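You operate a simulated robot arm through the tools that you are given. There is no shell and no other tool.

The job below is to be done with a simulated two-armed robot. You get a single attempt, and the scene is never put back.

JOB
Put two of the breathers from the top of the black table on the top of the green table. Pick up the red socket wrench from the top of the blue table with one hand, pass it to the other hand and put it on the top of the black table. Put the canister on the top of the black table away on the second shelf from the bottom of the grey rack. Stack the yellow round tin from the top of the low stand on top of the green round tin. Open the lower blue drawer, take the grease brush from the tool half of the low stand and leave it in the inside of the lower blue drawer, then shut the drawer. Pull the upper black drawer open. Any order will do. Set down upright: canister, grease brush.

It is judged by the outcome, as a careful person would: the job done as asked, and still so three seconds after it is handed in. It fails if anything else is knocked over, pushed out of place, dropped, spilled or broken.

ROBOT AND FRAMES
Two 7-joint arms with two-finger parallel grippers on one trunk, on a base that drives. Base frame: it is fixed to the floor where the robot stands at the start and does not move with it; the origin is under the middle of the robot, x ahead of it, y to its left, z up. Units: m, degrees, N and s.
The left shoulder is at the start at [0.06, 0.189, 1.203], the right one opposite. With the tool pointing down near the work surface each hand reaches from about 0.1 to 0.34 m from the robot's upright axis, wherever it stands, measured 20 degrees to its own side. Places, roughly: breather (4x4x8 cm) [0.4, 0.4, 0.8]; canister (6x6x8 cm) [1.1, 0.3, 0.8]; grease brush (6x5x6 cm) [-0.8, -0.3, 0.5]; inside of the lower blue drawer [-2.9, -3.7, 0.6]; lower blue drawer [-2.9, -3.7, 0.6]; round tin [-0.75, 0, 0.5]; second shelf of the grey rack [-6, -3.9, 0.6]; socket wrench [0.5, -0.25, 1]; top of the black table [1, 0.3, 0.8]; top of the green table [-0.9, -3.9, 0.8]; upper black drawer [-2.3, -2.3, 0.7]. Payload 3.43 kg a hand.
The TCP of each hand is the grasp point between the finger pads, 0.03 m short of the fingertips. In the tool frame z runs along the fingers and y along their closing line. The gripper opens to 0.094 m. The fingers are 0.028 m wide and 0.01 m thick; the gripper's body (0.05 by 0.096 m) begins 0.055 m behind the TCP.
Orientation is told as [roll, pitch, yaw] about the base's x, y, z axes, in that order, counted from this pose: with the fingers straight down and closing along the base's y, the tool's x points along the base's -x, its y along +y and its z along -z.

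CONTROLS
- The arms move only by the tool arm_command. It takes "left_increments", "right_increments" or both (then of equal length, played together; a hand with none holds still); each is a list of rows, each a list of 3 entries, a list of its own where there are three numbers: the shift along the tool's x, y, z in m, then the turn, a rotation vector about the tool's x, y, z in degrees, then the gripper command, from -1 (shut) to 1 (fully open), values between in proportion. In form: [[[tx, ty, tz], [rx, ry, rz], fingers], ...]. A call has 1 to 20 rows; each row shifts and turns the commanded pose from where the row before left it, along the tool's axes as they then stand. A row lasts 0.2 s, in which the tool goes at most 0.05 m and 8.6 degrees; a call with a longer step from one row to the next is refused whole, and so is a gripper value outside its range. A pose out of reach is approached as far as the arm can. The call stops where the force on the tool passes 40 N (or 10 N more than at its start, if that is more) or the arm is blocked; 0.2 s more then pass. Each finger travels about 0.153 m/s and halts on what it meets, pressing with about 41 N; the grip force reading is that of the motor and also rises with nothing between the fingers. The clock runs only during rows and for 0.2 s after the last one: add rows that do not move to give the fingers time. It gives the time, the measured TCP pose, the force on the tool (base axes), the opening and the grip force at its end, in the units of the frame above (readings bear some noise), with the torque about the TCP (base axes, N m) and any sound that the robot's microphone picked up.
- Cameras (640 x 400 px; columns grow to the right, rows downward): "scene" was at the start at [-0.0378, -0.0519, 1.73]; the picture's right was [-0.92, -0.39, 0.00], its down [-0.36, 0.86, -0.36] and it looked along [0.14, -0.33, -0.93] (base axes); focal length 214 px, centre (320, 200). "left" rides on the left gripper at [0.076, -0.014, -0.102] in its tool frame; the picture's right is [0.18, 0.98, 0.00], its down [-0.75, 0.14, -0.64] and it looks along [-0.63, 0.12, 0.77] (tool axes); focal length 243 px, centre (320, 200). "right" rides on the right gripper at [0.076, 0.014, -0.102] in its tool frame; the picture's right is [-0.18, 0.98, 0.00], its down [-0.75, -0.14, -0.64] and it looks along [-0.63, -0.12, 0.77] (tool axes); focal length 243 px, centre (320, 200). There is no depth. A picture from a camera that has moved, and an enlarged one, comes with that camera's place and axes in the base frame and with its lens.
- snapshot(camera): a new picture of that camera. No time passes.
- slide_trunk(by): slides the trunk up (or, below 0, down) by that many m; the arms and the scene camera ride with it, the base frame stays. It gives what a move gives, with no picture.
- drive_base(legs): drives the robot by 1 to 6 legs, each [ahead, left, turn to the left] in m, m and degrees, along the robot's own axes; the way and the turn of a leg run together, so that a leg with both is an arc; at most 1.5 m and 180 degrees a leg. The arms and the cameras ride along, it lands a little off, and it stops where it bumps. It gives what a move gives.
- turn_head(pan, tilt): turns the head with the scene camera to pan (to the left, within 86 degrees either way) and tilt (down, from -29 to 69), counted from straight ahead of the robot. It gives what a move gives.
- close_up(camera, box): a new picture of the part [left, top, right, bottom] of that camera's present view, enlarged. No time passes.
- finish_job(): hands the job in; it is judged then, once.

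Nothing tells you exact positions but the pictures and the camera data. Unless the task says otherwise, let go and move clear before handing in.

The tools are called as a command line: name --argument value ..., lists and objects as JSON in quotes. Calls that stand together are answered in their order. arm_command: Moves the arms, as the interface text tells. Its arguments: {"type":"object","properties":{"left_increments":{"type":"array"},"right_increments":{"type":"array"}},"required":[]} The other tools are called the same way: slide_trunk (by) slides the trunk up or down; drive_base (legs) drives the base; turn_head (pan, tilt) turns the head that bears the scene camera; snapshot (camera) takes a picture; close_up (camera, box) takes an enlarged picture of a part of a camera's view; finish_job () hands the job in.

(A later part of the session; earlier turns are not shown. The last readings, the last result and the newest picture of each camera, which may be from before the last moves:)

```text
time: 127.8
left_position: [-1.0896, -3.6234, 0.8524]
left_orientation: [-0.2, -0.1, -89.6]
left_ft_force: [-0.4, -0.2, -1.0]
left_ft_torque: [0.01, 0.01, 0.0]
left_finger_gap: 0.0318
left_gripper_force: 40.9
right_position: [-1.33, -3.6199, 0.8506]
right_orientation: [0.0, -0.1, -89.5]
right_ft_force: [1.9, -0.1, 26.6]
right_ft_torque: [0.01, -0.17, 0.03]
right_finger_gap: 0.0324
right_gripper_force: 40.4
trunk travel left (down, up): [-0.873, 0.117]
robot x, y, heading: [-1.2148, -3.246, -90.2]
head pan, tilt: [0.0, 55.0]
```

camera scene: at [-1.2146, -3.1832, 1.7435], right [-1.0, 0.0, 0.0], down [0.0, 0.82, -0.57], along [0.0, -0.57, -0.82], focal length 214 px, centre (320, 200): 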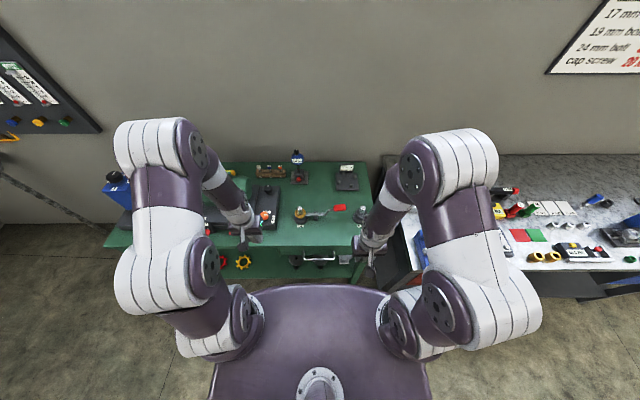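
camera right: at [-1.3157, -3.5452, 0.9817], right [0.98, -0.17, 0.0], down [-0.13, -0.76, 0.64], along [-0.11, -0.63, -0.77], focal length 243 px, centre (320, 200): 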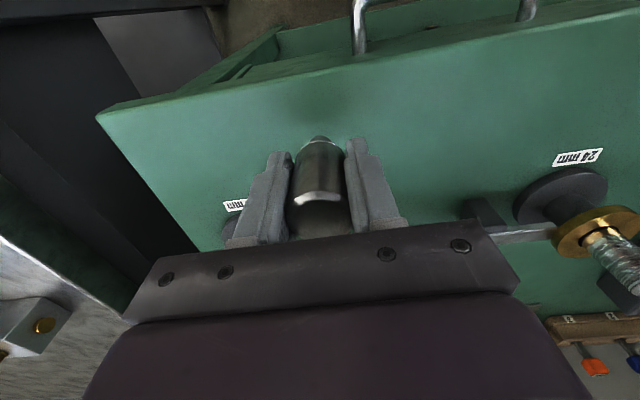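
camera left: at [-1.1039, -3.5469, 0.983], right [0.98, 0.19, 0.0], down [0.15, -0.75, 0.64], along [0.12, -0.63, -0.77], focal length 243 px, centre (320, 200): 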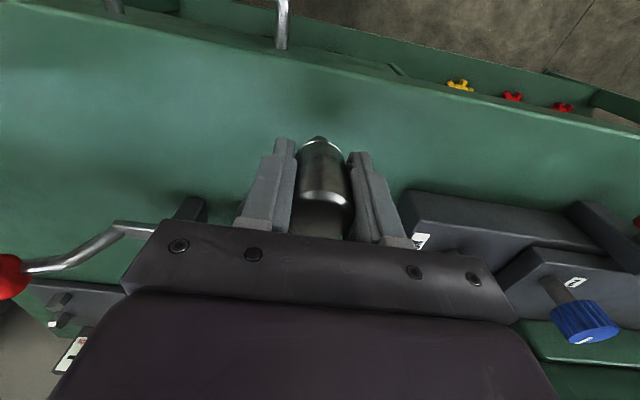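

Both breathers sit on the table. I ease the right off, open both hands part-way and check.

arm_command --left_increments '[[[0, 0, 0.0005], [0, 0, 0], -1], [[0, 0, 0], [0, 0, 0], -0.25], [[0, 0, 0], [0, 0, 0], 0.1], [[0, 0, 0], [0, 0, 0], 0.3], [[0, 0, 0], [0, 0, 0], 0.3], [[0, 0, 0], [0, 0, 0], 0.3]]' --right_increments '[[[0, 0, -0.0012], [0, 0, 0], -1], [[0, 0, 0], [0, 0, 0], -0.25], [[0, 0, 0], [0, 0, 0], 0.1], [[0, 0, 0], [0, 0, 0], 0.3], [[0, 0, 0], [0, 0, 0], 0.3], [[0, 0, 0], [0, 0, 0], 0.3]]'

snapshot --camera "left"

snapshot --camera "right"

```text
time: 129.2
left_position: [-1.0911, -3.6246, 0.8521]
left_orientation: [-0.2, 0.0, -89.6]
left_ft_force: [0.2, -0.5, -1.1]
left_ft_torque: [-0.02, -0.02, 0.01]
left_finger_gap: 0.0612
left_gripper_force: 0.0
right_position: [-1.3288, -3.6208, 0.8511]
right_orientation: [0.1, 0.1, -89.5]
right_ft_force: [0.7, 0.4, 0.4]
right_ft_torque: [0.0, 0.02, 0.03]
right_finger_gap: 0.0611
right_gripper_force: 0.1
trunk travel left (down, up): [-0.873, 0.117]
robot x, y, heading: [-1.2164, -3.2502, -90.6]
head pan, tilt: [0.0, 55.0]
```

```text
taken
camera left: at [-1.1045, -3.5479, 0.9541], right [0.98, 0.19, 0.0], down [0.15, -0.75, 0.64], along [0.12, -0.63, -0.77], focal length 243 px, centre (320, 200)
```

left: 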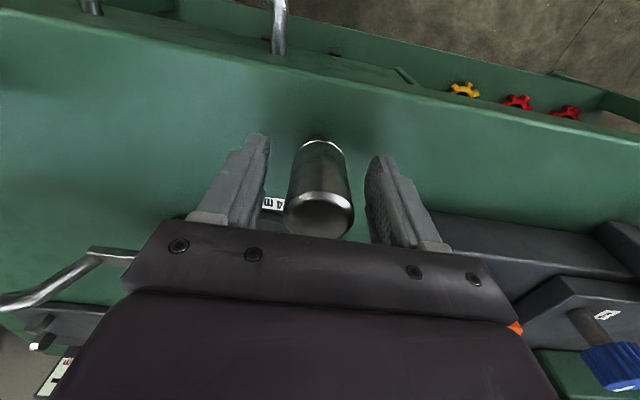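

```text
taken
camera right: at [-1.3149, -3.5457, 0.9538], right [0.98, -0.17, 0.0], down [-0.13, -0.76, 0.64], along [-0.11, -0.63, -0.77], focal length 243 px, centre (320, 200)
```

right: 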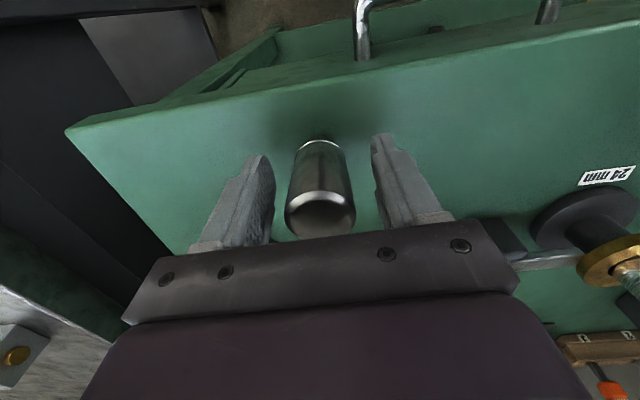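

Both breathers stand free. I raise both hands straight up.

arm_command --left_increments '[[[0, 0, -0.03], [0, 0, 0], 0.3], [[0, 0, -0.04], [0, 0, 0], 0.3], [[0, 0, -0.04], [0, 0, 0], 0.3], [[0, 0, -0.04], [0, 0, 0], 0.3], [[0, 0, -0.04], [0, 0, 0], 0.3], [[0.04, 0, 0], [0, 0, 0], 0.3], [[0.04, 0, 0], [0, 0, 0], 0.3], [[0, 0, 0], [0, 0, 0], 0.3]]' --right_increments '[[[0, 0, -0.03], [0, 0, 0], 0.3], [[0, 0, -0.04], [0, 0, 0], 0.3], [[0, 0, -0.04], [0, 0, 0], 0.3], [[0, 0, -0.04], [0, 0, 0], 0.3], [[0, 0, -0.04], [0, 0, 0], 0.3], [[0.04, 0, 0], [0, 0, 0], 0.3], [[0.04, 0, 0], [0, 0, 0], 0.3], [[0, 0, 0], [0, 0, 0], 0.3]]'

close_up --camera "scene" --box '[200, 140, 440, 300]'

snapshot --camera "left"

```text
time: 131.0
left_position: [-1.0909, -3.5457, 1.0397]
left_orientation: [-0.2, 0.1, -89.6]
left_ft_force: [0.1, -1.0, 0.2]
left_ft_torque: [0.0, -0.01, 0.05]
left_finger_gap: 0.0612
left_gripper_force: 0.0
right_position: [-1.329, -3.5424, 1.04]
right_orientation: [0.0, 0.1, -89.4]
right_ft_force: [0.1, -1.1, 0.2]
right_ft_torque: [0.0, 0.03, -0.03]
right_finger_gap: 0.0611
right_gripper_force: 0.1
trunk travel left (down, up): [-0.873, 0.117]
robot x, y, heading: [-1.2167, -3.2466, -90.3]
head pan, tilt: [0.0, 55.0]
```

```text
2.50 times, centred on (320, 220) of scene
camera zoom: at [-1.2153, -3.2628, 1.7434], right [-1.0, 0.0, 0.0], down [0.0, 0.82, -0.57], along [0.0, -0.57, -0.82], focal length 536 px, centre (320, 150)
```

zoom: 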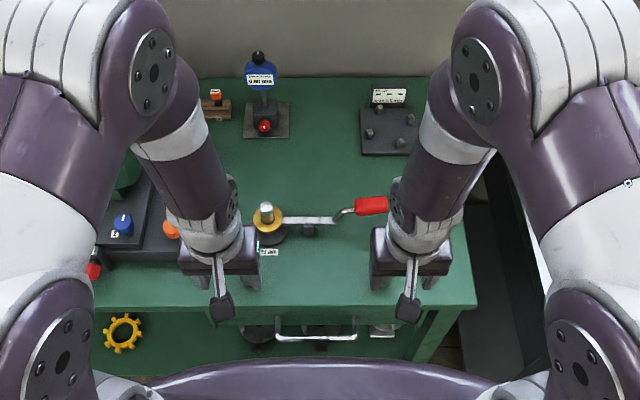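

```text
taken
camera left: at [-1.1052, -3.4701, 1.1416], right [0.98, 0.19, 0.0], down [0.15, -0.75, 0.64], along [0.12, -0.63, -0.77], focal length 243 px, centre (320, 200)
```

left: 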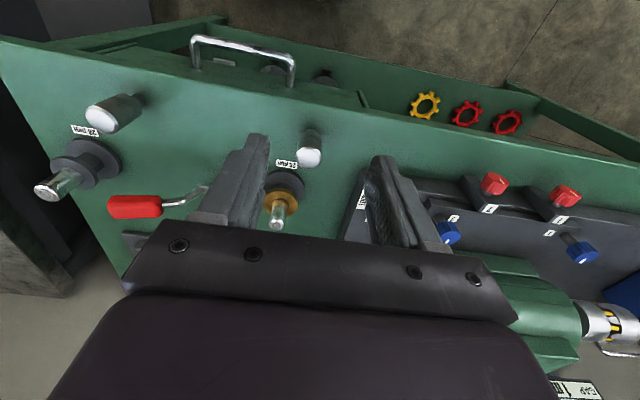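

Both breathers stand on the green table. Next, with both hands free, I'll go to the workbench's blue drawers (x ≈ -2.9) to open the lower one now, so the brush can go straight in later.

drive_base --legs '[[-0.32, 0, 0], [0, -1.3, 0], [0, -0.35, 0]]'

snapshot --camera "scene"

turn_head --pan 0 --tilt 65

snapshot --camera "scene"

snapshot --camera "right"

snapshot --camera "left"

```text
time: 141.1
left_position: [-2.7245, -3.2177, 1.0393]
left_orientation: [-0.2, 0.0, -89.4]
left_ft_force: [0.0, -0.5, 0.2]
left_ft_torque: [0.01, 0.02, -0.02]
left_finger_gap: 0.0611
left_gripper_force: 0.1
right_position: [-2.9626, -3.2153, 1.0423]
right_orientation: [0.0, -0.1, -89.3]
right_ft_force: [0.3, -0.4, 0.5]
right_ft_torque: [0.05, 0.0, 0.02]
right_finger_gap: 0.0611
right_gripper_force: 0.0
trunk travel left (down, up): [-0.873, 0.117]
robot x, y, heading: [-2.8506, -2.9232, -90.0]
head pan, tilt: [0.0, 55.0]
```

```text
taken
camera scene: at [-2.8485, -2.9347, 1.7434], right [-1.0, 0.0, 0.0], down [0.0, 0.82, -0.57], along [0.0, -0.57, -0.82], focal length 214 px, centre (320, 200)
```

scene: 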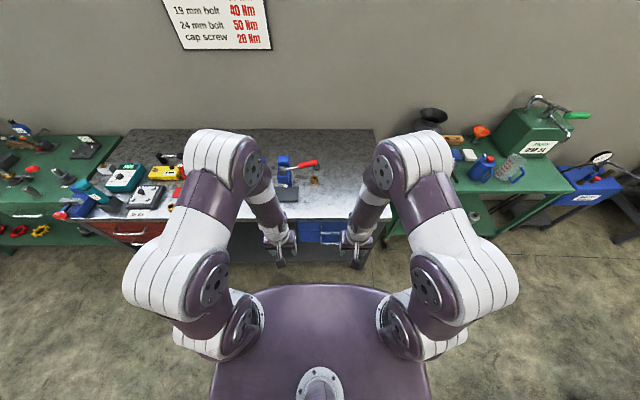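

```text
time: 141.8
left_position: [-2.7265, -3.2179, 1.0408]
left_orientation: [-0.2, 0.0, -89.4]
left_ft_force: [-0.6, -0.3, -0.3]
left_ft_torque: [0.01, 0.01, -0.01]
left_finger_gap: 0.061
left_gripper_force: 0.0
right_position: [-2.9642, -3.2163, 1.0413]
right_orientation: [0.0, 0.0, -89.3]
right_ft_force: [-0.3, 0.2, -0.1]
right_ft_torque: [0.01, -0.01, 0.02]
right_finger_gap: 0.061
right_gripper_force: 0.1
trunk travel left (down, up): [-0.873, 0.117]
robot x, y, heading: [-2.851, -2.9241, -90.1]
head pan, tilt: [0.0, 65.0]
```

```text
taken
camera scene: at [-2.8507, -2.9233, 1.7318], right [-1.0, 0.0, 0.0], down [0.0, 0.91, -0.42], along [0.0, -0.42, -0.91], focal length 214 px, centre (320, 200)
```

scene: 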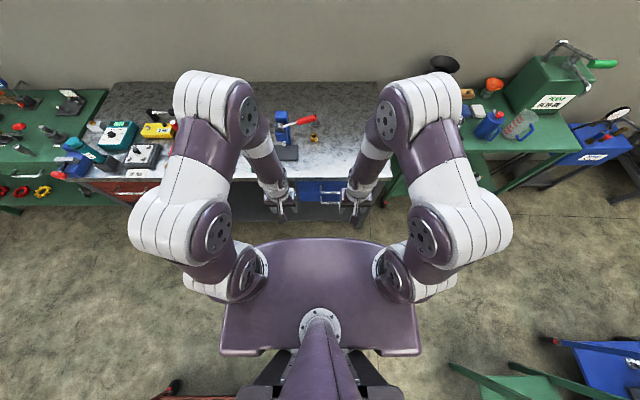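

```text
taken
camera right: at [-2.949, -3.1403, 1.144], right [0.99, -0.17, 0.0], down [-0.13, -0.76, 0.64], along [-0.11, -0.63, -0.77], focal length 243 px, centre (320, 200)
```

right: 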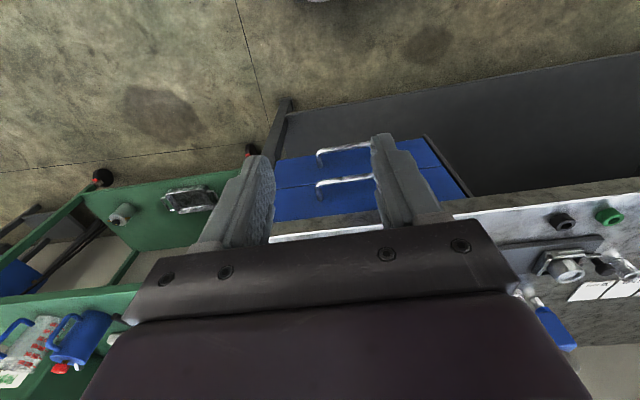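

```text
taken
camera left: at [-2.7395, -3.1427, 1.1419], right [0.98, 0.19, 0.0], down [0.15, -0.75, 0.64], along [0.12, -0.63, -0.77], focal length 243 px, centre (320, 200)
```

left: 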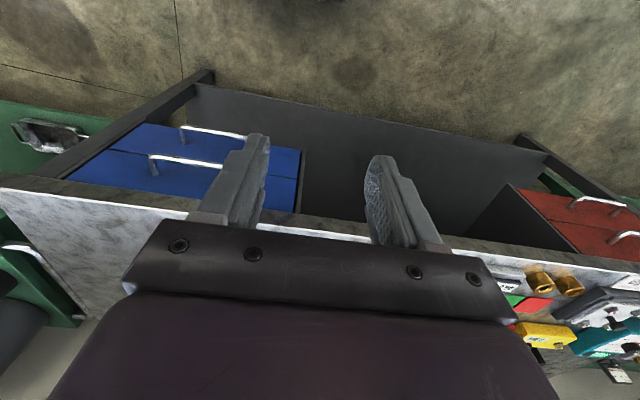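

I see the lower blue drawer's bar handle, west end near (-3.006, -3.434, 0.609), with the upper handle at z ≈ 0.75. I'll turn the right hand so its fingers close in the vertical plane and point it forward, to grip that bar.

arm_command --right_increments '[[[0, 0, 0], [0, 0, -8.2], 0.3], [[0, 0, 0], [0, 0, -8.2], 0.3], [[0, 0, 0], [0, 0, -8.2], 0.3], [[0, 0, 0], [0, 0, -8.2], 0.3], [[0, 0, 0], [0, 0, -8.2], 0.3], [[0, 0, 0], [0, 0, -8.2], 0.3], [[0, 0, 0], [0, 0, -8.2], 0.3], [[0, 0, 0], [0, 0, -8.2], 0.3], [[0, 0, 0], [0, 0, -8.2], 0.3], [[0, 0, 0], [0, 0, -8.2], 0.3], [[0, 0, 0], [0, 0, -8], 0.3], [[0, 0, 0], [0, 0, 0], 0.3]]'

arm_command --right_increments '[[[0, 0, 0], [8.2, 0, 0], 0.3], [[0, 0, 0], [8.2, 0, 0], 0.3], [[0, 0, 0], [8.2, 0, 0], 0.3], [[0, 0, 0], [8.2, 0, 0], 0.3], [[0, 0, 0], [8.2, 0, 0], 0.3], [[0, 0, 0], [8.2, 0, 0], 0.3], [[0, 0, 0], [8.2, 0, 0], 0.3], [[0, 0, 0], [8.2, 0, 0], 0.3], [[0, 0, 0], [0, 0, 0], 0.3]]'

snapshot --camera "scene"

snapshot --camera "right"

```text
time: 144.4
left_position: [-2.7253, -3.2176, 1.0407]
left_orientation: [-0.2, 0.0, -89.4]
left_ft_force: [0.1, 0.3, -0.2]
left_ft_torque: [0.0, -0.02, -0.01]
left_finger_gap: 0.061
left_gripper_force: 0.0
right_position: [-2.9629, -3.215, 1.0415]
right_orientation: [0.0, 0.0, 0.8]
right_ft_force: [-0.7, 0.3, 0.7]
right_ft_torque: [0.03, 0.03, 0.0]
right_finger_gap: 0.0609
right_gripper_force: 0.1
trunk travel left (down, up): [-0.873, 0.117]
robot x, y, heading: [-2.8527, -2.9227, -90.1]
head pan, tilt: [0.0, 65.0]
```

```text
time: 145.9
left_position: [-2.7245, -3.2181, 1.0392]
left_orientation: [-0.3, 0.1, -89.4]
left_ft_force: [-0.4, 1.0, -1.1]
left_ft_torque: [-0.04, 0.01, 0.0]
left_finger_gap: 0.0612
left_gripper_force: 0.1
right_position: [-2.9142, -3.2779, 1.109]
right_orientation: [-57.6, -7.2, -0.1]
right_ft_force: [0.4, -0.5, -0.9]
right_ft_torque: [-0.02, 0.0, 0.01]
right_finger_gap: 0.0612
right_gripper_force: 0.1
right hand out of reach, approached as far as the arm can: row 2, 3, 7
trunk travel left (down, up): [-0.873, 0.117]
robot x, y, heading: [-2.8478, -2.9244, -89.8]
head pan, tilt: [0.0, 65.0]
stopped in row 7 (right hand): the arm was blocked; the commanded pose is now the measured one
```

```text
taken
camera scene: at [-2.8487, -2.9227, 1.7318], right [-1.0, 0.0, 0.0], down [0.0, 0.91, -0.42], along [0.0, -0.42, -0.91], focal length 214 px, centre (320, 200)
```

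scene: 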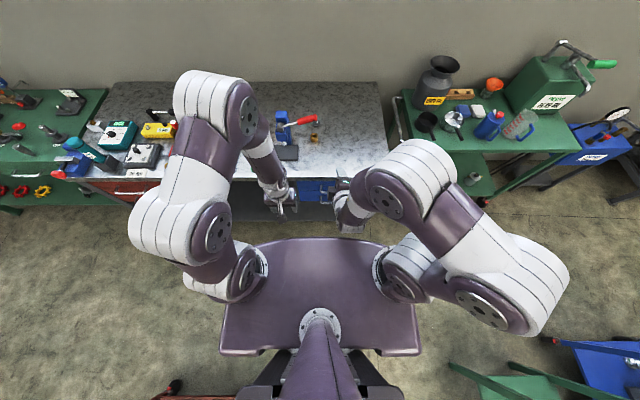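

```text
taken
camera right: at [-2.9935, -3.1851, 1.1425], right [0.29, 0.53, -0.8], down [0.69, 0.47, 0.55], along [0.66, -0.71, -0.23], focal length 243 px, centre (320, 200)
```

right: 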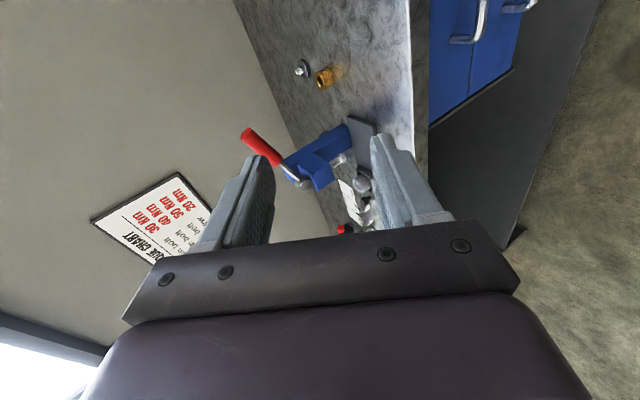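

The right hand points forward about 57° from vertical, then hit a limit. I'll draw the left hand back and to the left out of the drawer's way, then check the arms before lowering the trunk.

arm_command --left_increments '[[[0.03, 0.035, 0], [0, 0, 0], 0.3], [[0.03, 0.035, 0], [0, 0, 0], 0.3], [[0.03, 0.035, 0], [0, 0, 0], 0.3], [[0.03, 0.035, 0], [0, 0, 0], 0.3], [[0, 0, 0], [0, 0, 0], 0.3]]' --right_increments '[[[0, 0, 0], [0, 1.93, -3.04], 0.3], [[0, 0, 0], [0, 1.93, -3.04], 0.3], [[0, 0, 0], [0, 0, 0], 0.3], [[0, 0, 0], [0, 0, 0], 0.3], [[0, 0, 0], [0, 0, 0], 0.3]]'

snapshot --camera "scene"

```text
time: 146.4
left_position: [-2.6738, -3.1858, 1.0421]
left_orientation: [-0.4, -1.8, -88.8]
left_ft_force: [4.0, -8.1, 3.4]
left_ft_torque: [1.31, 0.41, -0.24]
left_finger_gap: 0.0613
left_gripper_force: 0.1
right_position: [-2.9137, -3.2765, 1.1094]
right_orientation: [-57.5, -1.8, -0.1]
right_ft_force: [0.8, 0.3, -0.5]
right_ft_torque: [0.0, 0.01, -0.02]
right_finger_gap: 0.061
right_gripper_force: 0.1
trunk travel left (down, up): [-0.873, 0.117]
robot x, y, heading: [-2.8483, -2.9252, -89.7]
head pan, tilt: [0.0, 65.0]
stopped in row 2 (left hand): the force on the tool passed its limit at 67 N (the readings are from after the stop); the commanded pose is now the measured one
```

```text
taken
camera scene: at [-2.8465, -2.9205, 1.7318], right [-1.0, 0.0, 0.0], down [0.0, 0.91, -0.42], along [0.0, -0.42, -0.91], focal length 214 px, centre (320, 200)
```

scene: 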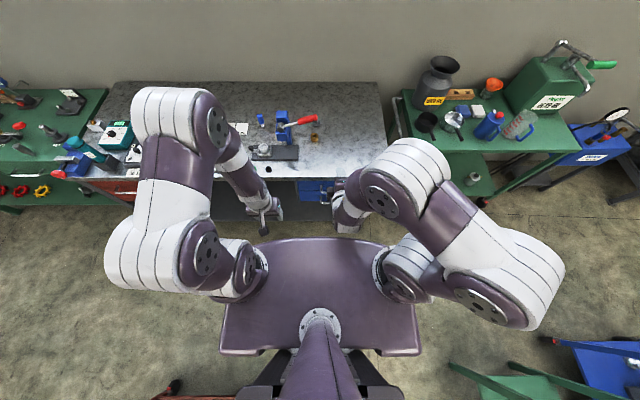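

The left hand's camera seems to have brushed the torso. I'll move it forward off the torso and then sideways.

arm_command --left_increments '[[[-0.02, 0.0, 0], [0, 0, 0], 0.3], [[-0.01, 0.03, 0], [0, 0, 0], 0.3], [[0, 0.04, 0], [0, 0, 0], 0.3], [[0, 0.04, 0], [0, 0, 0], 0.3], [[0, 0, 0], [0, 0, 0], 0.3]]'

snapshot --camera "scene"

snapshot --camera "right"

```text
time: 147.6
left_position: [-2.5667, -3.2122, 1.0434]
left_orientation: [-0.3, -1.4, -88.8]
left_ft_force: [0.6, 0.4, -0.2]
left_ft_torque: [0.0, 0.0, 0.01]
left_finger_gap: 0.0608
left_gripper_force: 0.1
right_position: [-2.9155, -3.2777, 1.1086]
right_orientation: [-57.5, -1.8, -0.1]
right_ft_force: [0.0, -0.4, -0.2]
right_ft_torque: [0.01, 0.0, 0.03]
right_finger_gap: 0.061
right_gripper_force: 0.1
trunk travel left (down, up): [-0.873, 0.117]
robot x, y, heading: [-2.8509, -2.9198, -90.2]
head pan, tilt: [0.0, 65.0]
```

```text
taken
camera scene: at [-2.8502, -2.923, 1.7318], right [-1.0, 0.0, 0.0], down [0.0, 0.91, -0.42], along [0.0, -0.42, -0.91], focal length 214 px, centre (320, 200)
```

scene: 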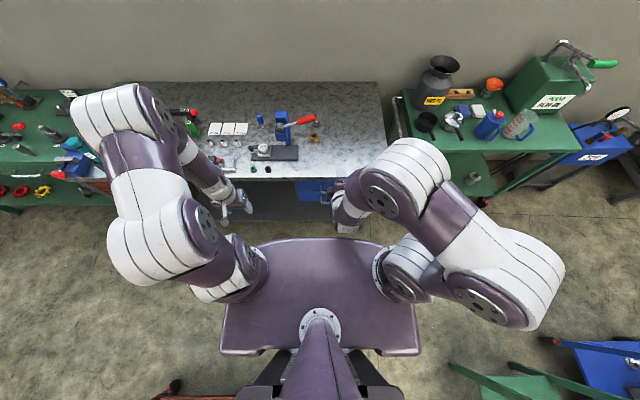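

```text
taken
camera right: at [-2.992, -3.1849, 1.1492], right [0.21, 0.53, -0.82], down [0.74, 0.46, 0.49], along [0.64, -0.71, -0.29], focal length 243 px, centre (320, 200)
```

right: 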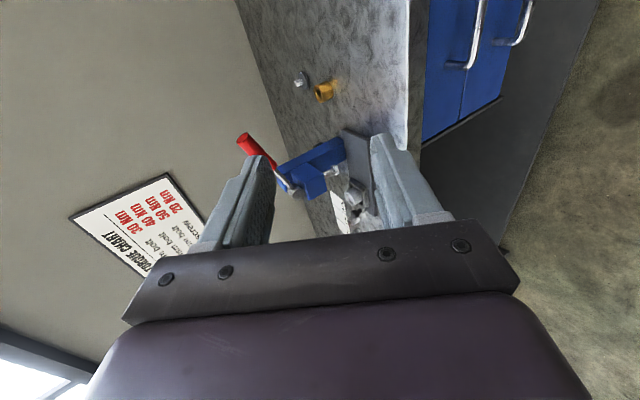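

Lowering the trunk keeps both arms clear of the bench edge, so I'll lower by 0.45 m and look.

slide_trunk --by -0.45

snapshot --camera "scene"

snapshot --camera "right"

snapshot --camera "left"

```text
refused: -0.45 is not a number from -0.4 to 0.4
```

```text
taken
camera scene: at [-2.8502, -2.923, 1.7318], right [-1.0, 0.0, 0.0], down [0.0, 0.91, -0.42], along [0.0, -0.42, -0.91], focal length 214 px, centre (320, 200)
```

scene: 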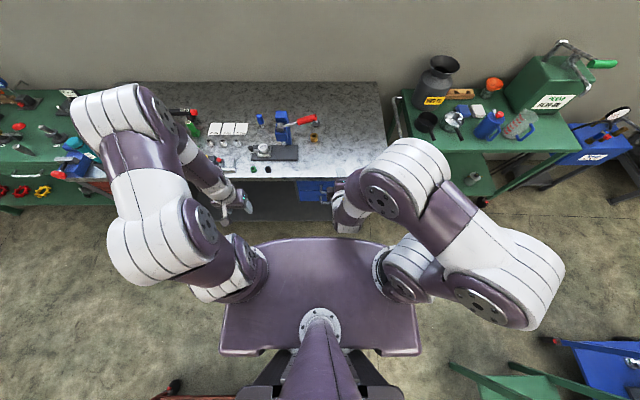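

```text
taken
camera right: at [-2.992, -3.1849, 1.1492], right [0.21, 0.53, -0.82], down [0.74, 0.46, 0.49], along [0.64, -0.71, -0.29], focal length 243 px, centre (320, 200)
```

right: 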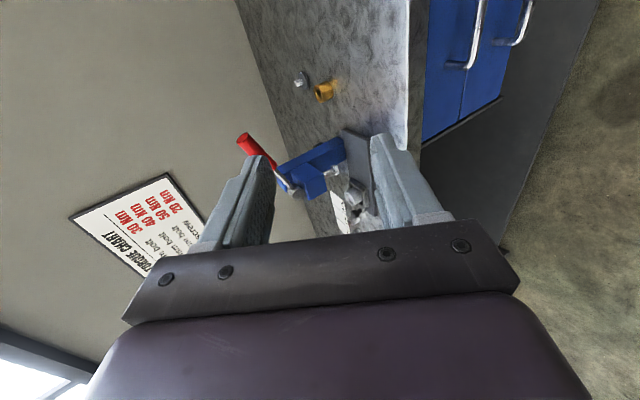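

```text
taken
camera left: at [-2.5808, -3.1347, 1.1437], right [0.98, 0.2, -0.01], down [0.16, -0.73, 0.66], along [0.13, -0.65, -0.75], focal length 243 px, centre (320, 200)
```

left: 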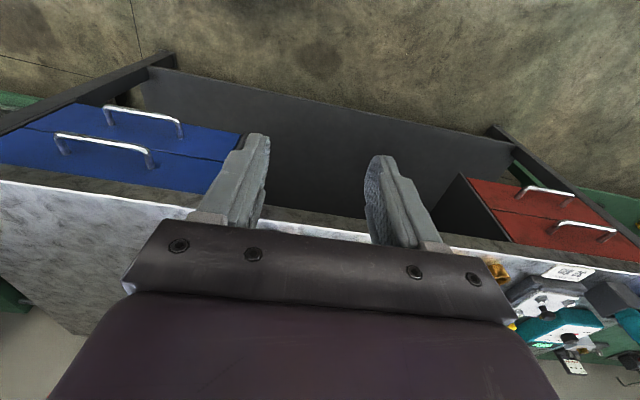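

Now I see the lower handle entirely: from x = -3.009 to -2.851 at y ≈ -3.434, z ≈ 0.609. I lower the trunk by 0.4 m, the largest single step.

slide_trunk --by -0.4

snapshot --camera "scene"

snapshot --camera "right"

snapshot --camera "left"

```text
time: 151.5
left_position: [-2.5659, -3.214, 0.6431]
left_orientation: [-0.4, -1.4, -88.8]
left_ft_force: [0.4, -0.6, 0.0]
left_ft_torque: [0.04, -0.01, 0.03]
left_finger_gap: 0.061
left_gripper_force: 0.0
right_position: [-2.9156, -3.2785, 0.7097]
right_orientation: [-57.5, -1.8, -0.1]
right_ft_force: [-0.4, -0.9, 1.0]
right_ft_torque: [-0.03, 0.03, 0.04]
right_finger_gap: 0.0613
right_gripper_force: 0.0
trunk travel left (down, up): [-0.473, 0.517]
robot x, y, heading: [-2.8479, -2.9208, -90.1]
head pan, tilt: [0.0, 65.0]
```

```text
taken
camera scene: at [-2.8497, -2.9233, 1.3318], right [-1.0, 0.0, 0.0], down [0.0, 0.91, -0.42], along [0.0, -0.42, -0.91], focal length 214 px, centre (320, 200)
```

scene: 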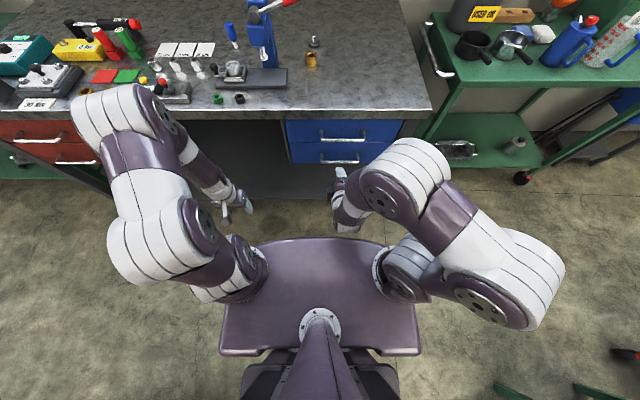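

```text
taken
camera right: at [-2.9917, -3.185, 0.7493], right [0.21, 0.53, -0.82], down [0.74, 0.46, 0.49], along [0.64, -0.71, -0.29], focal length 243 px, centre (320, 200)
```

right: 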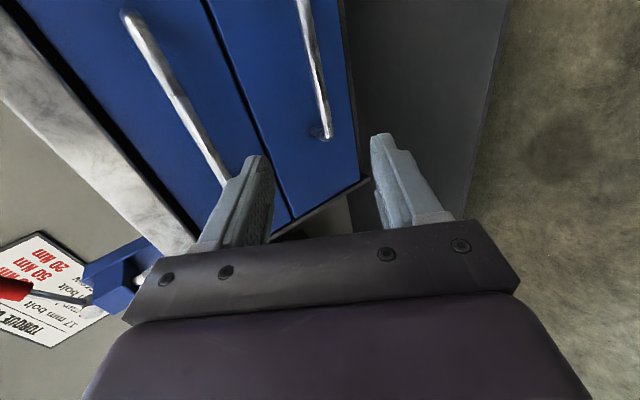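

```text
taken
camera left: at [-2.5808, -3.1349, 0.7436], right [0.98, 0.21, -0.01], down [0.16, -0.73, 0.66], along [0.13, -0.65, -0.75], focal length 243 px, centre (320, 200)
```

left: 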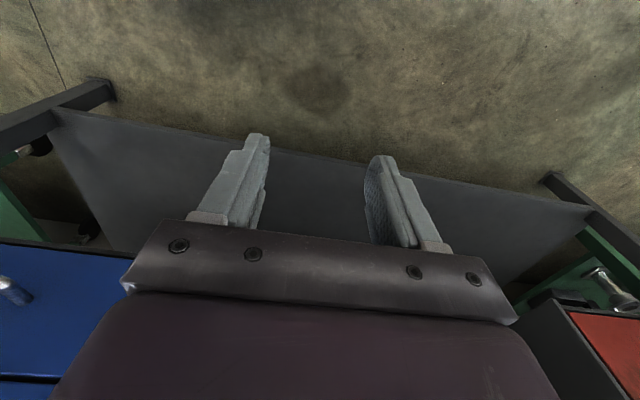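

The lower handle is well in view and the right hand can approach nearly straight along its fingers. I narrow the fingers to about 35 mm and move to 8 cm short of the bar.

arm_command --right_increments '[[[0.005, 0.0006, 0.032], [0, 0, 0], -0.2], [[0.005, 0.0006, 0.032], [0, 0, 0], -0.2], [[0.0045, 0.0005, 0.031], [0, 0, 0], -0.2], [[0, 0, 0], [0, 0, 0], -0.2]]'

snapshot --camera "right"

snapshot --camera "scene"

```text
time: 152.5
left_position: [-2.5674, -3.213, 0.6434]
left_orientation: [-0.2, -1.5, -88.8]
left_ft_force: [-0.2, 0.0, 0.2]
left_ft_torque: [0.0, 0.01, -0.03]
left_finger_gap: 0.0612
left_gripper_force: 0.1
right_position: [-2.929, -3.3567, 0.6541]
right_orientation: [-57.5, -1.8, 0.0]
right_ft_force: [-0.8, -0.5, -0.5]
right_ft_torque: [0.01, 0.03, -0.03]
right_finger_gap: 0.0377
right_gripper_force: 0.0
trunk travel left (down, up): [-0.473, 0.517]
robot x, y, heading: [-2.8503, -2.9215, -90.1]
head pan, tilt: [0.0, 65.0]
```

```text
taken
camera right: at [-3.0046, -3.2633, 0.695], right [0.21, 0.53, -0.82], down [0.74, 0.46, 0.49], along [0.64, -0.71, -0.29], focal length 243 px, centre (320, 200)
```

right: 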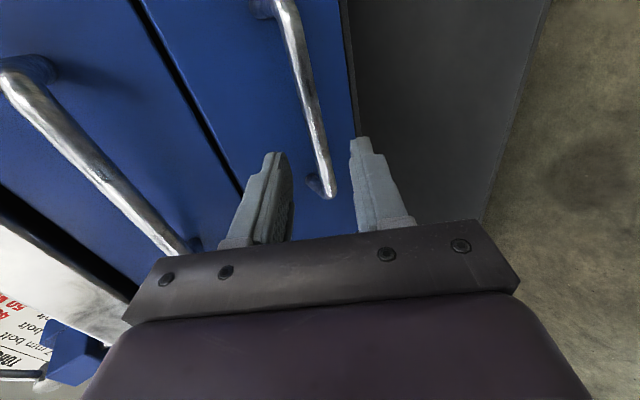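

```text
taken
camera scene: at [-2.8497, -2.923, 1.3318], right [-1.0, 0.0, 0.0], down [0.0, 0.91, -0.42], along [0.0, -0.42, -0.91], focal length 214 px, centre (320, 200)
```

scene: 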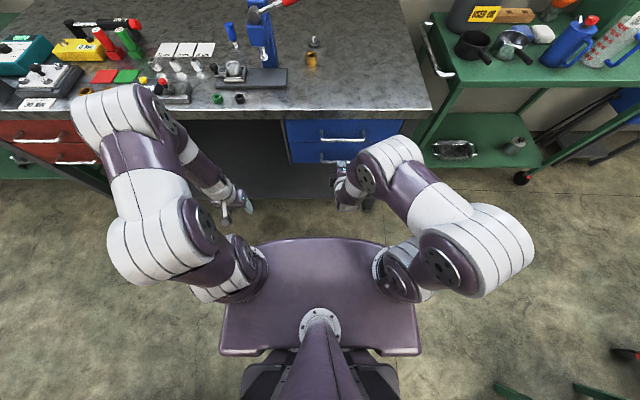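

The bar sits about 7 mm toward the upper finger. I shift by that and advance so the bar comes just inside the fingertips.

arm_command --right_increments '[[[0, -0.0075, 0.01], [0, 0, 0], -0.2], [[0, 0, 0.025], [0, 0, 0], -0.2], [[0, 0, 0.025], [0, 0, 0], -0.2], [[0, 0, 0.015], [0, 0, 0], -0.2], [[0, 0, 0], [0, 0, 0], -0.2]]'

snapshot --camera "right"

```text
time: 153.7
left_position: [-2.5665, -3.212, 0.6437]
left_orientation: [-0.3, -1.5, -88.9]
left_ft_force: [0.2, -0.1, 0.5]
left_ft_torque: [0.0, 0.01, 0.03]
left_finger_gap: 0.0611
left_gripper_force: 0.0
right_position: [-2.9268, -3.4254, 0.6222]
right_orientation: [-57.5, -1.8, -0.1]
right_ft_force: [1.0, 3.0, 0.7]
right_ft_torque: [-0.01, 0.01, 0.03]
right_finger_gap: 0.0371
right_gripper_force: 0.0
trunk travel left (down, up): [-0.473, 0.517]
robot x, y, heading: [-2.8471, -2.9257, -90.2]
head pan, tilt: [0.0, 65.0]
```

```text
taken
camera right: at [-3.003, -3.3315, 0.6625], right [0.21, 0.53, -0.82], down [0.74, 0.46, 0.49], along [0.64, -0.71, -0.29], focal length 243 px, centre (320, 200)
```

right: 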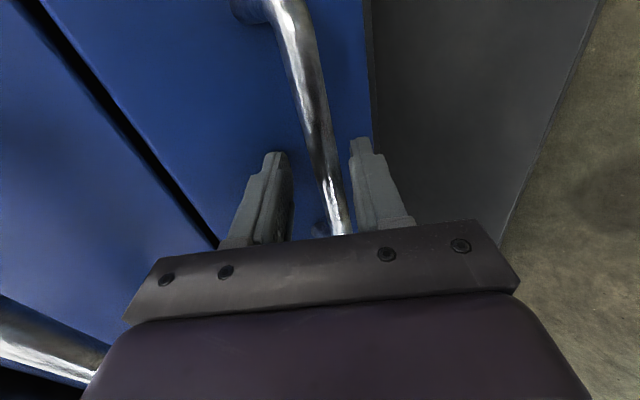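

The bar is between the fingertips. I re-centre slightly and close on it.

arm_command --right_increments '[[[0, 0.004, 0], [0, 0, 0], -0.3], [[0, 0, 0], [0, 0, 0], -0.6], [[0, 0, 0], [0, 0, 0], -1], [[0, 0, 0], [0, 0, 0], -1], [[0, 0, 0], [0, 0, 0], -1]]'

snapshot --camera "right"

```text
time: 154.9
left_position: [-2.5663, -3.2135, 0.6432]
left_orientation: [-0.3, -1.5, -88.8]
left_ft_force: [-1.0, 0.2, 0.1]
left_ft_torque: [-0.02, 0.0, -0.03]
left_finger_gap: 0.0612
left_gripper_force: 0.0
right_position: [-2.9265, -3.424, 0.6174]
right_orientation: [-57.3, -1.8, 0.0]
right_ft_force: [-0.4, 5.6, -10.4]
right_ft_torque: [0.05, 0.77, 0.74]
right_finger_gap: 0.0188
right_gripper_force: 44.9
trunk travel left (down, up): [-0.473, 0.517]
robot x, y, heading: [-2.853, -2.9208, -90.0]
head pan, tilt: [0.0, 65.0]
```

```text
taken
camera right: at [-3.0032, -3.3289, 0.658], right [0.21, 0.53, -0.82], down [0.74, 0.46, 0.49], along [0.64, -0.71, -0.3], focal length 243 px, centre (320, 200)
```

right: 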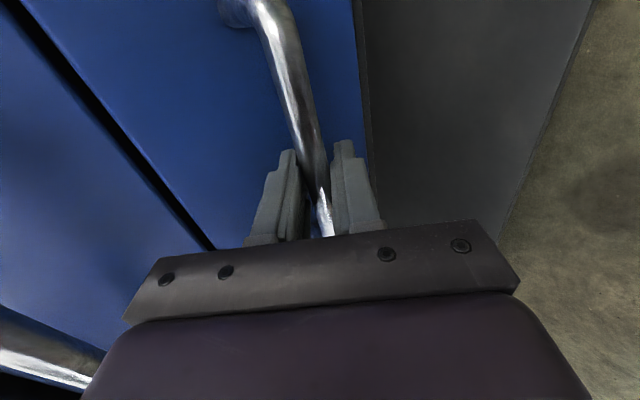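

The right hand grips the bar (gap 19 mm). I pull by driving straight back 12 cm and check.

drive_base --legs '[[-0.12, 0, 0]]'

snapshot --camera "scene"

snapshot --camera "right"

```text
time: 156.1
left_position: [-2.566, -3.0949, 0.6429]
left_orientation: [-0.3, -1.6, -88.8]
left_ft_force: [-0.1, -0.3, 0.5]
left_ft_torque: [-0.01, -0.03, -0.01]
left_finger_gap: 0.0608
left_gripper_force: 0.0
right_position: [-2.9274, -3.3052, 0.6177]
right_orientation: [-57.3, -1.8, -0.1]
right_ft_force: [-6.2, 0.4, -18.1]
right_ft_torque: [-0.11, 0.93, 0.15]
right_finger_gap: 0.0189
right_gripper_force: 45.0
trunk travel left (down, up): [-0.473, 0.517]
robot x, y, heading: [-2.8494, -2.8028, -90.3]
head pan, tilt: [0.0, 65.0]
```

```text
taken
camera scene: at [-2.8503, -2.8065, 1.3317], right [-1.0, 0.0, 0.0], down [0.0, 0.91, -0.42], along [0.0, -0.42, -0.91], focal length 214 px, centre (320, 200)
```

scene: 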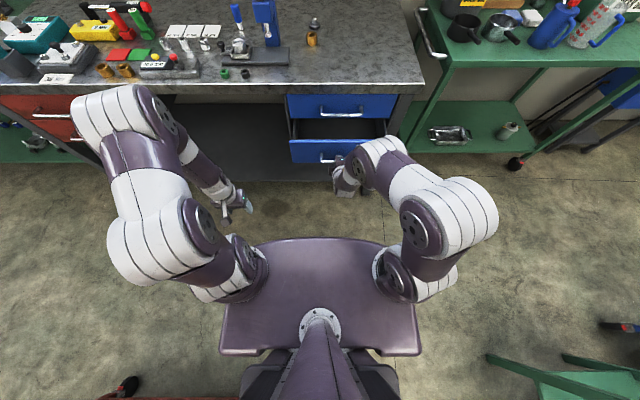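

```text
taken
camera right: at [-3.0034, -3.2116, 0.6579], right [0.21, 0.53, -0.82], down [0.74, 0.46, 0.49], along [0.64, -0.71, -0.29], focal length 243 px, centre (320, 200)
```

right: 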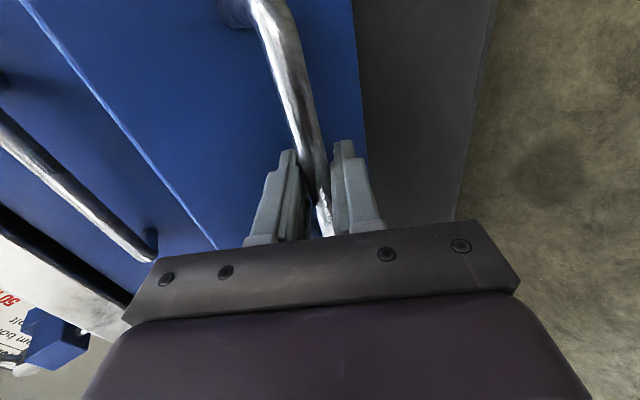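

The drawer has come out 12 cm. To avoid backing into the trolley, I pull the rest with the arm, about 12 cm more.

arm_command --right_increments '[[[0, 0.0161, -0.0253], [0, 0, 0], -1], [[0, 0.0161, -0.0253], [0, 0, 0], -1], [[0, 0.0161, -0.0253], [0, 0, 0], -1], [[0, 0, 0], [0, 0, 0], -1]]'

snapshot --camera "scene"

```text
time: 157.1
left_position: [-2.5663, -3.0975, 0.6424]
left_orientation: [-0.3, -1.4, -88.7]
left_ft_force: [-0.3, 0.2, 0.4]
left_ft_torque: [0.0, 0.0, 0.0]
left_finger_gap: 0.061
left_gripper_force: 0.1
right_position: [-2.9275, -3.216, 0.6165]
right_orientation: [-56.8, -1.7, 0.0]
right_ft_force: [13.8, -2.3, -24.7]
right_ft_torque: [0.04, 0.26, 1.45]
right_finger_gap: 0.0184
right_gripper_force: 45.4
trunk travel left (down, up): [-0.473, 0.517]
robot x, y, heading: [-2.8522, -2.8039, -90.1]
head pan, tilt: [0.0, 65.0]
```

```text
taken
camera scene: at [-2.8482, -2.808, 1.3315], right [-1.0, 0.0, 0.0], down [0.0, 0.91, -0.42], along [0.0, -0.42, -0.91], focal length 214 px, centre (320, 200)
```

scene: 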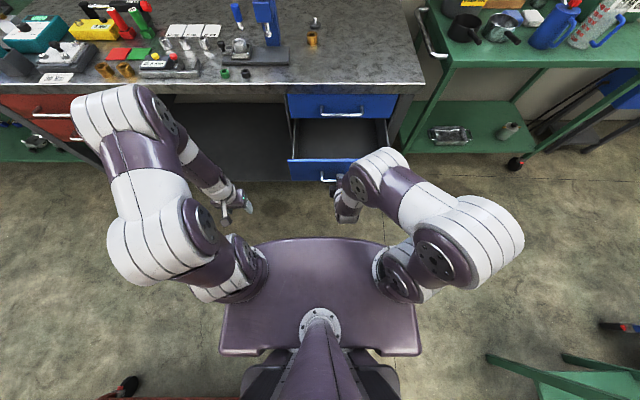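

About 21 cm open now. I pull a little more, easing the vertical force, then release.

arm_command --right_increments '[[[0, 0.0151, -0.0205], [0, 0, 0], -1], [[0, 0.0144, -0.0208], [0, 0, 0], -1], [[0, 0, 0], [0, 0, 0], -1]]'

snapshot --camera "scene"

snapshot --camera "right"

```text
time: 157.6
left_position: [-2.5659, -3.0954, 0.6422]
left_orientation: [-0.4, -1.4, -88.7]
left_ft_force: [0.5, 0.7, -0.1]
left_ft_torque: [0.04, 0.02, 0.0]
left_finger_gap: 0.0612
left_gripper_force: 0.0
right_position: [-2.9249, -3.1958, 0.6213]
right_orientation: [-55.7, -1.0, -0.6]
right_ft_force: [-2.8, 2.9, -12.1]
right_ft_torque: [0.17, 0.94, 1.19]
right_finger_gap: 0.0139
right_gripper_force: 45.6
right hand out of reach, approached as far as the arm can: row 1, 2
trunk travel left (down, up): [-0.473, 0.517]
robot x, y, heading: [-2.8487, -2.8073, -90.0]
head pan, tilt: [0.0, 65.0]
stopped in row 2 (right hand): the force on the tool passed its limit at 63 N (the readings are from after the stop); the commanded pose is now the measured one
```

```text
taken
camera scene: at [-2.8495, -2.8055, 1.3321], right [-1.0, 0.0, 0.0], down [0.0, 0.91, -0.42], along [0.0, -0.42, -0.91], focal length 214 px, centre (320, 200)
```

scene: 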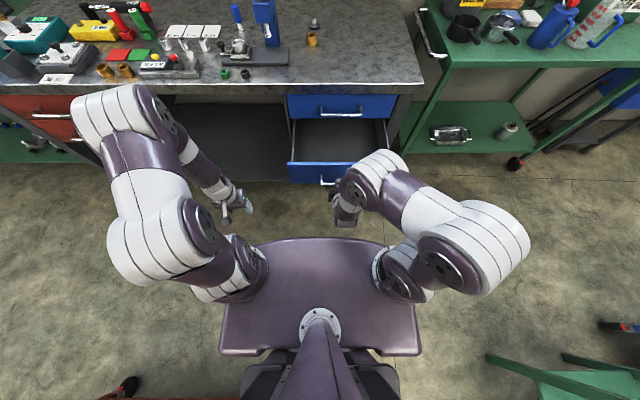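

```text
taken
camera right: at [-3.0003, -3.1024, 0.6662], right [0.21, 0.55, -0.81], down [0.75, 0.44, 0.49], along [0.63, -0.71, -0.32], focal length 243 px, centre (320, 200)
```

right: 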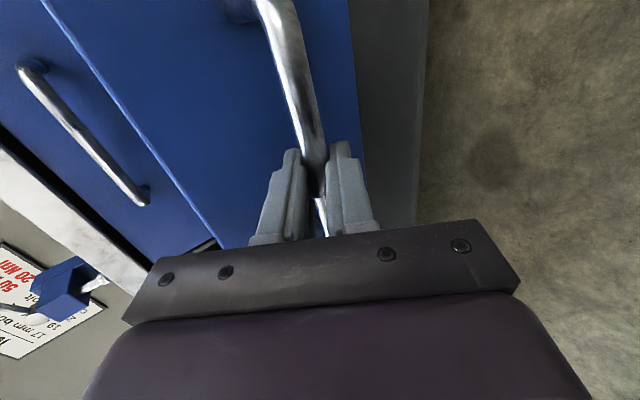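

The lower blue drawer is about 22 cm open, enough for the brush. I release the bar and back the hand away.

arm_command --right_increments '[[[0, 0, 0], [0, 0, 0], -0.4], [[0, 0, 0], [0, 0, 0], -0.1], [[0, 0, 0], [0, 0, 0], -0.1], [[0, 0, -0.02], [0, 0, 0], -0.1], [[0, 0, -0.02], [0, 0, 0], -0.1], [[0, 0, -0.02], [0, 0, 0], -0.1], [[0, 0, 0], [0, 0, 0], -0.1]]'

snapshot --camera "right"

snapshot --camera "scene"

```text
time: 159.4
left_position: [-2.5678, -3.0963, 0.6427]
left_orientation: [-0.3, -1.5, -88.8]
left_ft_force: [-0.7, 0.9, -0.2]
left_ft_torque: [0.02, -0.02, 0.04]
left_finger_gap: 0.0612
left_gripper_force: 0.0
right_position: [-2.9166, -3.1716, 0.6728]
right_orientation: [-58.4, -4.0, -2.7]
right_ft_force: [0.1, -0.3, -0.3]
right_ft_torque: [0.0, -0.01, 0.0]
right_finger_gap: 0.0421
right_gripper_force: 0.1
trunk travel left (down, up): [-0.473, 0.517]
robot x, y, heading: [-2.8547, -2.8066, -89.9]
head pan, tilt: [0.0, 65.0]
stopped in row 7 (right hand): the arm was blocked; the commanded pose is now the measured one
```

```text
taken
camera right: at [-2.9895, -3.0736, 0.7087], right [0.27, 0.5, -0.82], down [0.74, 0.44, 0.51], along [0.62, -0.74, -0.26], focal length 243 px, centre (320, 200)
```

right: 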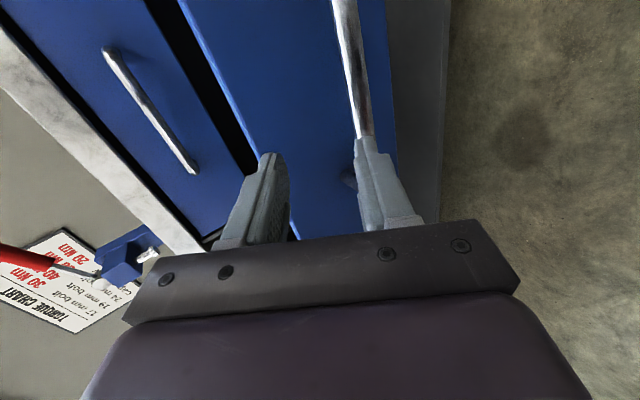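

```text
taken
camera scene: at [-2.85, -2.8054, 1.3318], right [-1.0, 0.0, 0.0], down [0.0, 0.91, -0.42], along [0.0, -0.42, -0.91], focal length 214 px, centre (320, 200)
```

scene: 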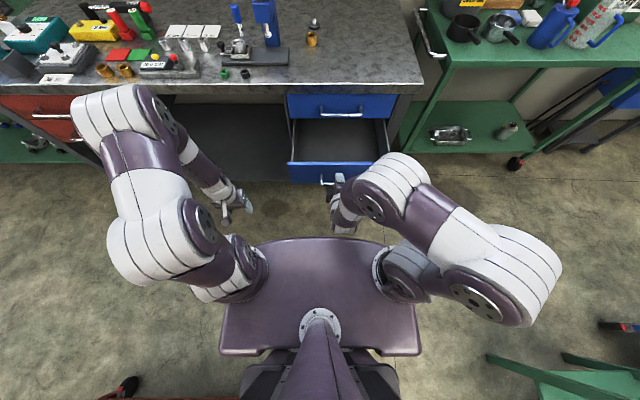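

The drawer stays open and the hand is free. I raise the trunk and straighten the right hand again.

slide_trunk --by 0.4

arm_command --right_increments '[[[0, 0, 0.0], [-8.2, 0, 0], 0], [[0, 0, 0], [-8.2, 0, 0], 0], [[0, 0, 0], [-8.2, 0, 0], 0], [[0, 0, 0], [-8.2, 0, 0], 0], [[0, 0, 0], [-8.2, 0, 0], 0], [[0, 0, 0], [-8.2, 0, 0], 0], [[0, 0, 0], [-8.2, 0, 0], 0], [[0, 0, 0], [0, 0, 0], 0]]'

snapshot --camera "scene"

```text
time: 163.2
left_position: [-2.5671, -3.0963, 1.0437]
left_orientation: [-0.3, -1.5, -88.9]
left_ft_force: [-0.4, -0.7, -0.5]
left_ft_torque: [-0.01, -0.04, 0.04]
left_finger_gap: 0.0611
left_gripper_force: 0.0
right_position: [-2.9152, -3.1715, 1.0735]
right_orientation: [-58.5, -4.0, -2.5]
right_ft_force: [-0.5, 0.0, 0.2]
right_ft_torque: [0.0, 0.0, -0.02]
right_finger_gap: 0.0423
right_gripper_force: 0.1
trunk travel left (down, up): [-0.873, 0.117]
robot x, y, heading: [-2.8492, -2.804, -90.0]
head pan, tilt: [0.0, 65.0]
```

```text
time: 165.0
left_position: [-2.5679, -3.0956, 1.0439]
left_orientation: [-0.3, -1.5, -88.8]
left_ft_force: [0.4, 0.3, -0.2]
left_ft_torque: [0.0, -0.01, 0.0]
left_finger_gap: 0.0614
left_gripper_force: 0.0
right_position: [-2.9163, -3.1688, 1.0718]
right_orientation: [-9.0, -4.1, -2.5]
right_ft_force: [0.9, 0.1, 0.2]
right_ft_torque: [0.0, -0.02, -0.02]
right_finger_gap: 0.0469
right_gripper_force: 0.0
right hand out of reach, approached as far as the arm can: row 7
trunk travel left (down, up): [-0.873, 0.117]
robot x, y, heading: [-2.8491, -2.803, -90.3]
head pan, tilt: [0.0, 65.0]
```

```text
taken
camera scene: at [-2.85, -2.8047, 1.7318], right [-1.0, 0.0, 0.0], down [0.0, 0.91, -0.42], along [0.0, -0.42, -0.91], focal length 214 px, centre (320, 200)
```

scene: 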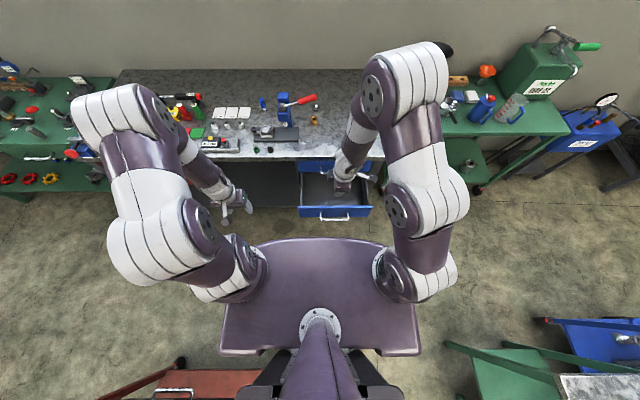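

I finish straightening the right hand (remaining 9° tilt and 90° yaw), then drive back toward the low stand.

arm_command --right_increments '[[[0, 0, 0], [0, 0, 8.2], 0], [[0, 0, 0], [0, 0, 8.2], 0], [[0, 0, 0], [0, 0, 8.2], 0], [[0, 0, 0], [0, 0, 8.2], 0], [[0, 0, 0], [0, 0, 8.2], 0], [[0, 0, 0], [0, 0, 8.2], 0], [[0, 0, 0], [0, 0, 8.2], 0], [[0, 0, 0], [0, 0, 8.2], 0], [[0, 0, 0], [0, 0, 8.2], 0], [[0, 0, 0], [0, 0, 8.2], 0], [[0, 0, 0], [0, 0, 6], 0], [[0, 0, 0], [0, 0, 0], 0]]'

snapshot --camera "right"

turn_head --pan 86 --tilt 45

snapshot --camera "scene"

```text
time: 167.6
left_position: [-2.5681, -3.0948, 1.0436]
left_orientation: [-0.3, -1.5, -88.9]
left_ft_force: [0.8, 0.1, 0.0]
left_ft_torque: [-0.01, 0.0, 0.03]
left_finger_gap: 0.0612
left_gripper_force: 0.1
right_position: [-2.9158, -3.1706, 1.0731]
right_orientation: [3.7, -9.3, -91.2]
right_ft_force: [0.4, -0.2, -0.2]
right_ft_torque: [0.0, 0.03, 0.01]
right_finger_gap: 0.0469
right_gripper_force: 0.1
trunk travel left (down, up): [-0.873, 0.117]
robot x, y, heading: [-2.8508, -2.8044, -90.1]
head pan, tilt: [0.0, 65.0]
```

```text
taken
camera right: at [-2.9052, -3.0794, 1.1621], right [0.98, -0.19, 0.09], down [-0.2, -0.64, 0.74], along [-0.08, -0.75, -0.66], focal length 243 px, centre (320, 200)
```

right: 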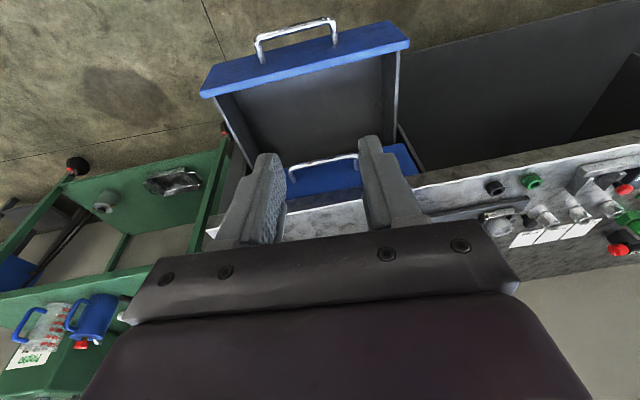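

```text
time: 169.2
left_position: [-2.5661, -3.0957, 1.042]
left_orientation: [-0.3, -1.6, -88.8]
left_ft_force: [0.4, -0.1, -0.1]
left_ft_torque: [-0.01, -0.05, 0.01]
left_finger_gap: 0.061
left_gripper_force: 0.1
right_position: [-2.9156, -3.1712, 1.0721]
right_orientation: [3.7, -9.2, -91.1]
right_ft_force: [-0.2, 0.1, -0.4]
right_ft_torque: [0.02, -0.04, -0.01]
right_finger_gap: 0.0468
right_gripper_force: 0.1
trunk travel left (down, up): [-0.873, 0.117]
robot x, y, heading: [-2.853, -2.8084, -90.0]
head pan, tilt: [85.9, 45.0]
```

```text
taken
camera scene: at [-2.7687, -2.7509, 1.7568], right [-0.07, -1.0, 0.0], down [-0.71, 0.05, -0.71], along [0.7, -0.05, -0.71], focal length 214 px, centre (320, 200)
```

scene: 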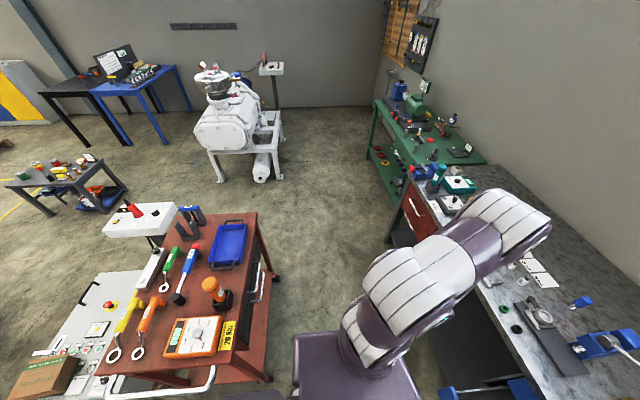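

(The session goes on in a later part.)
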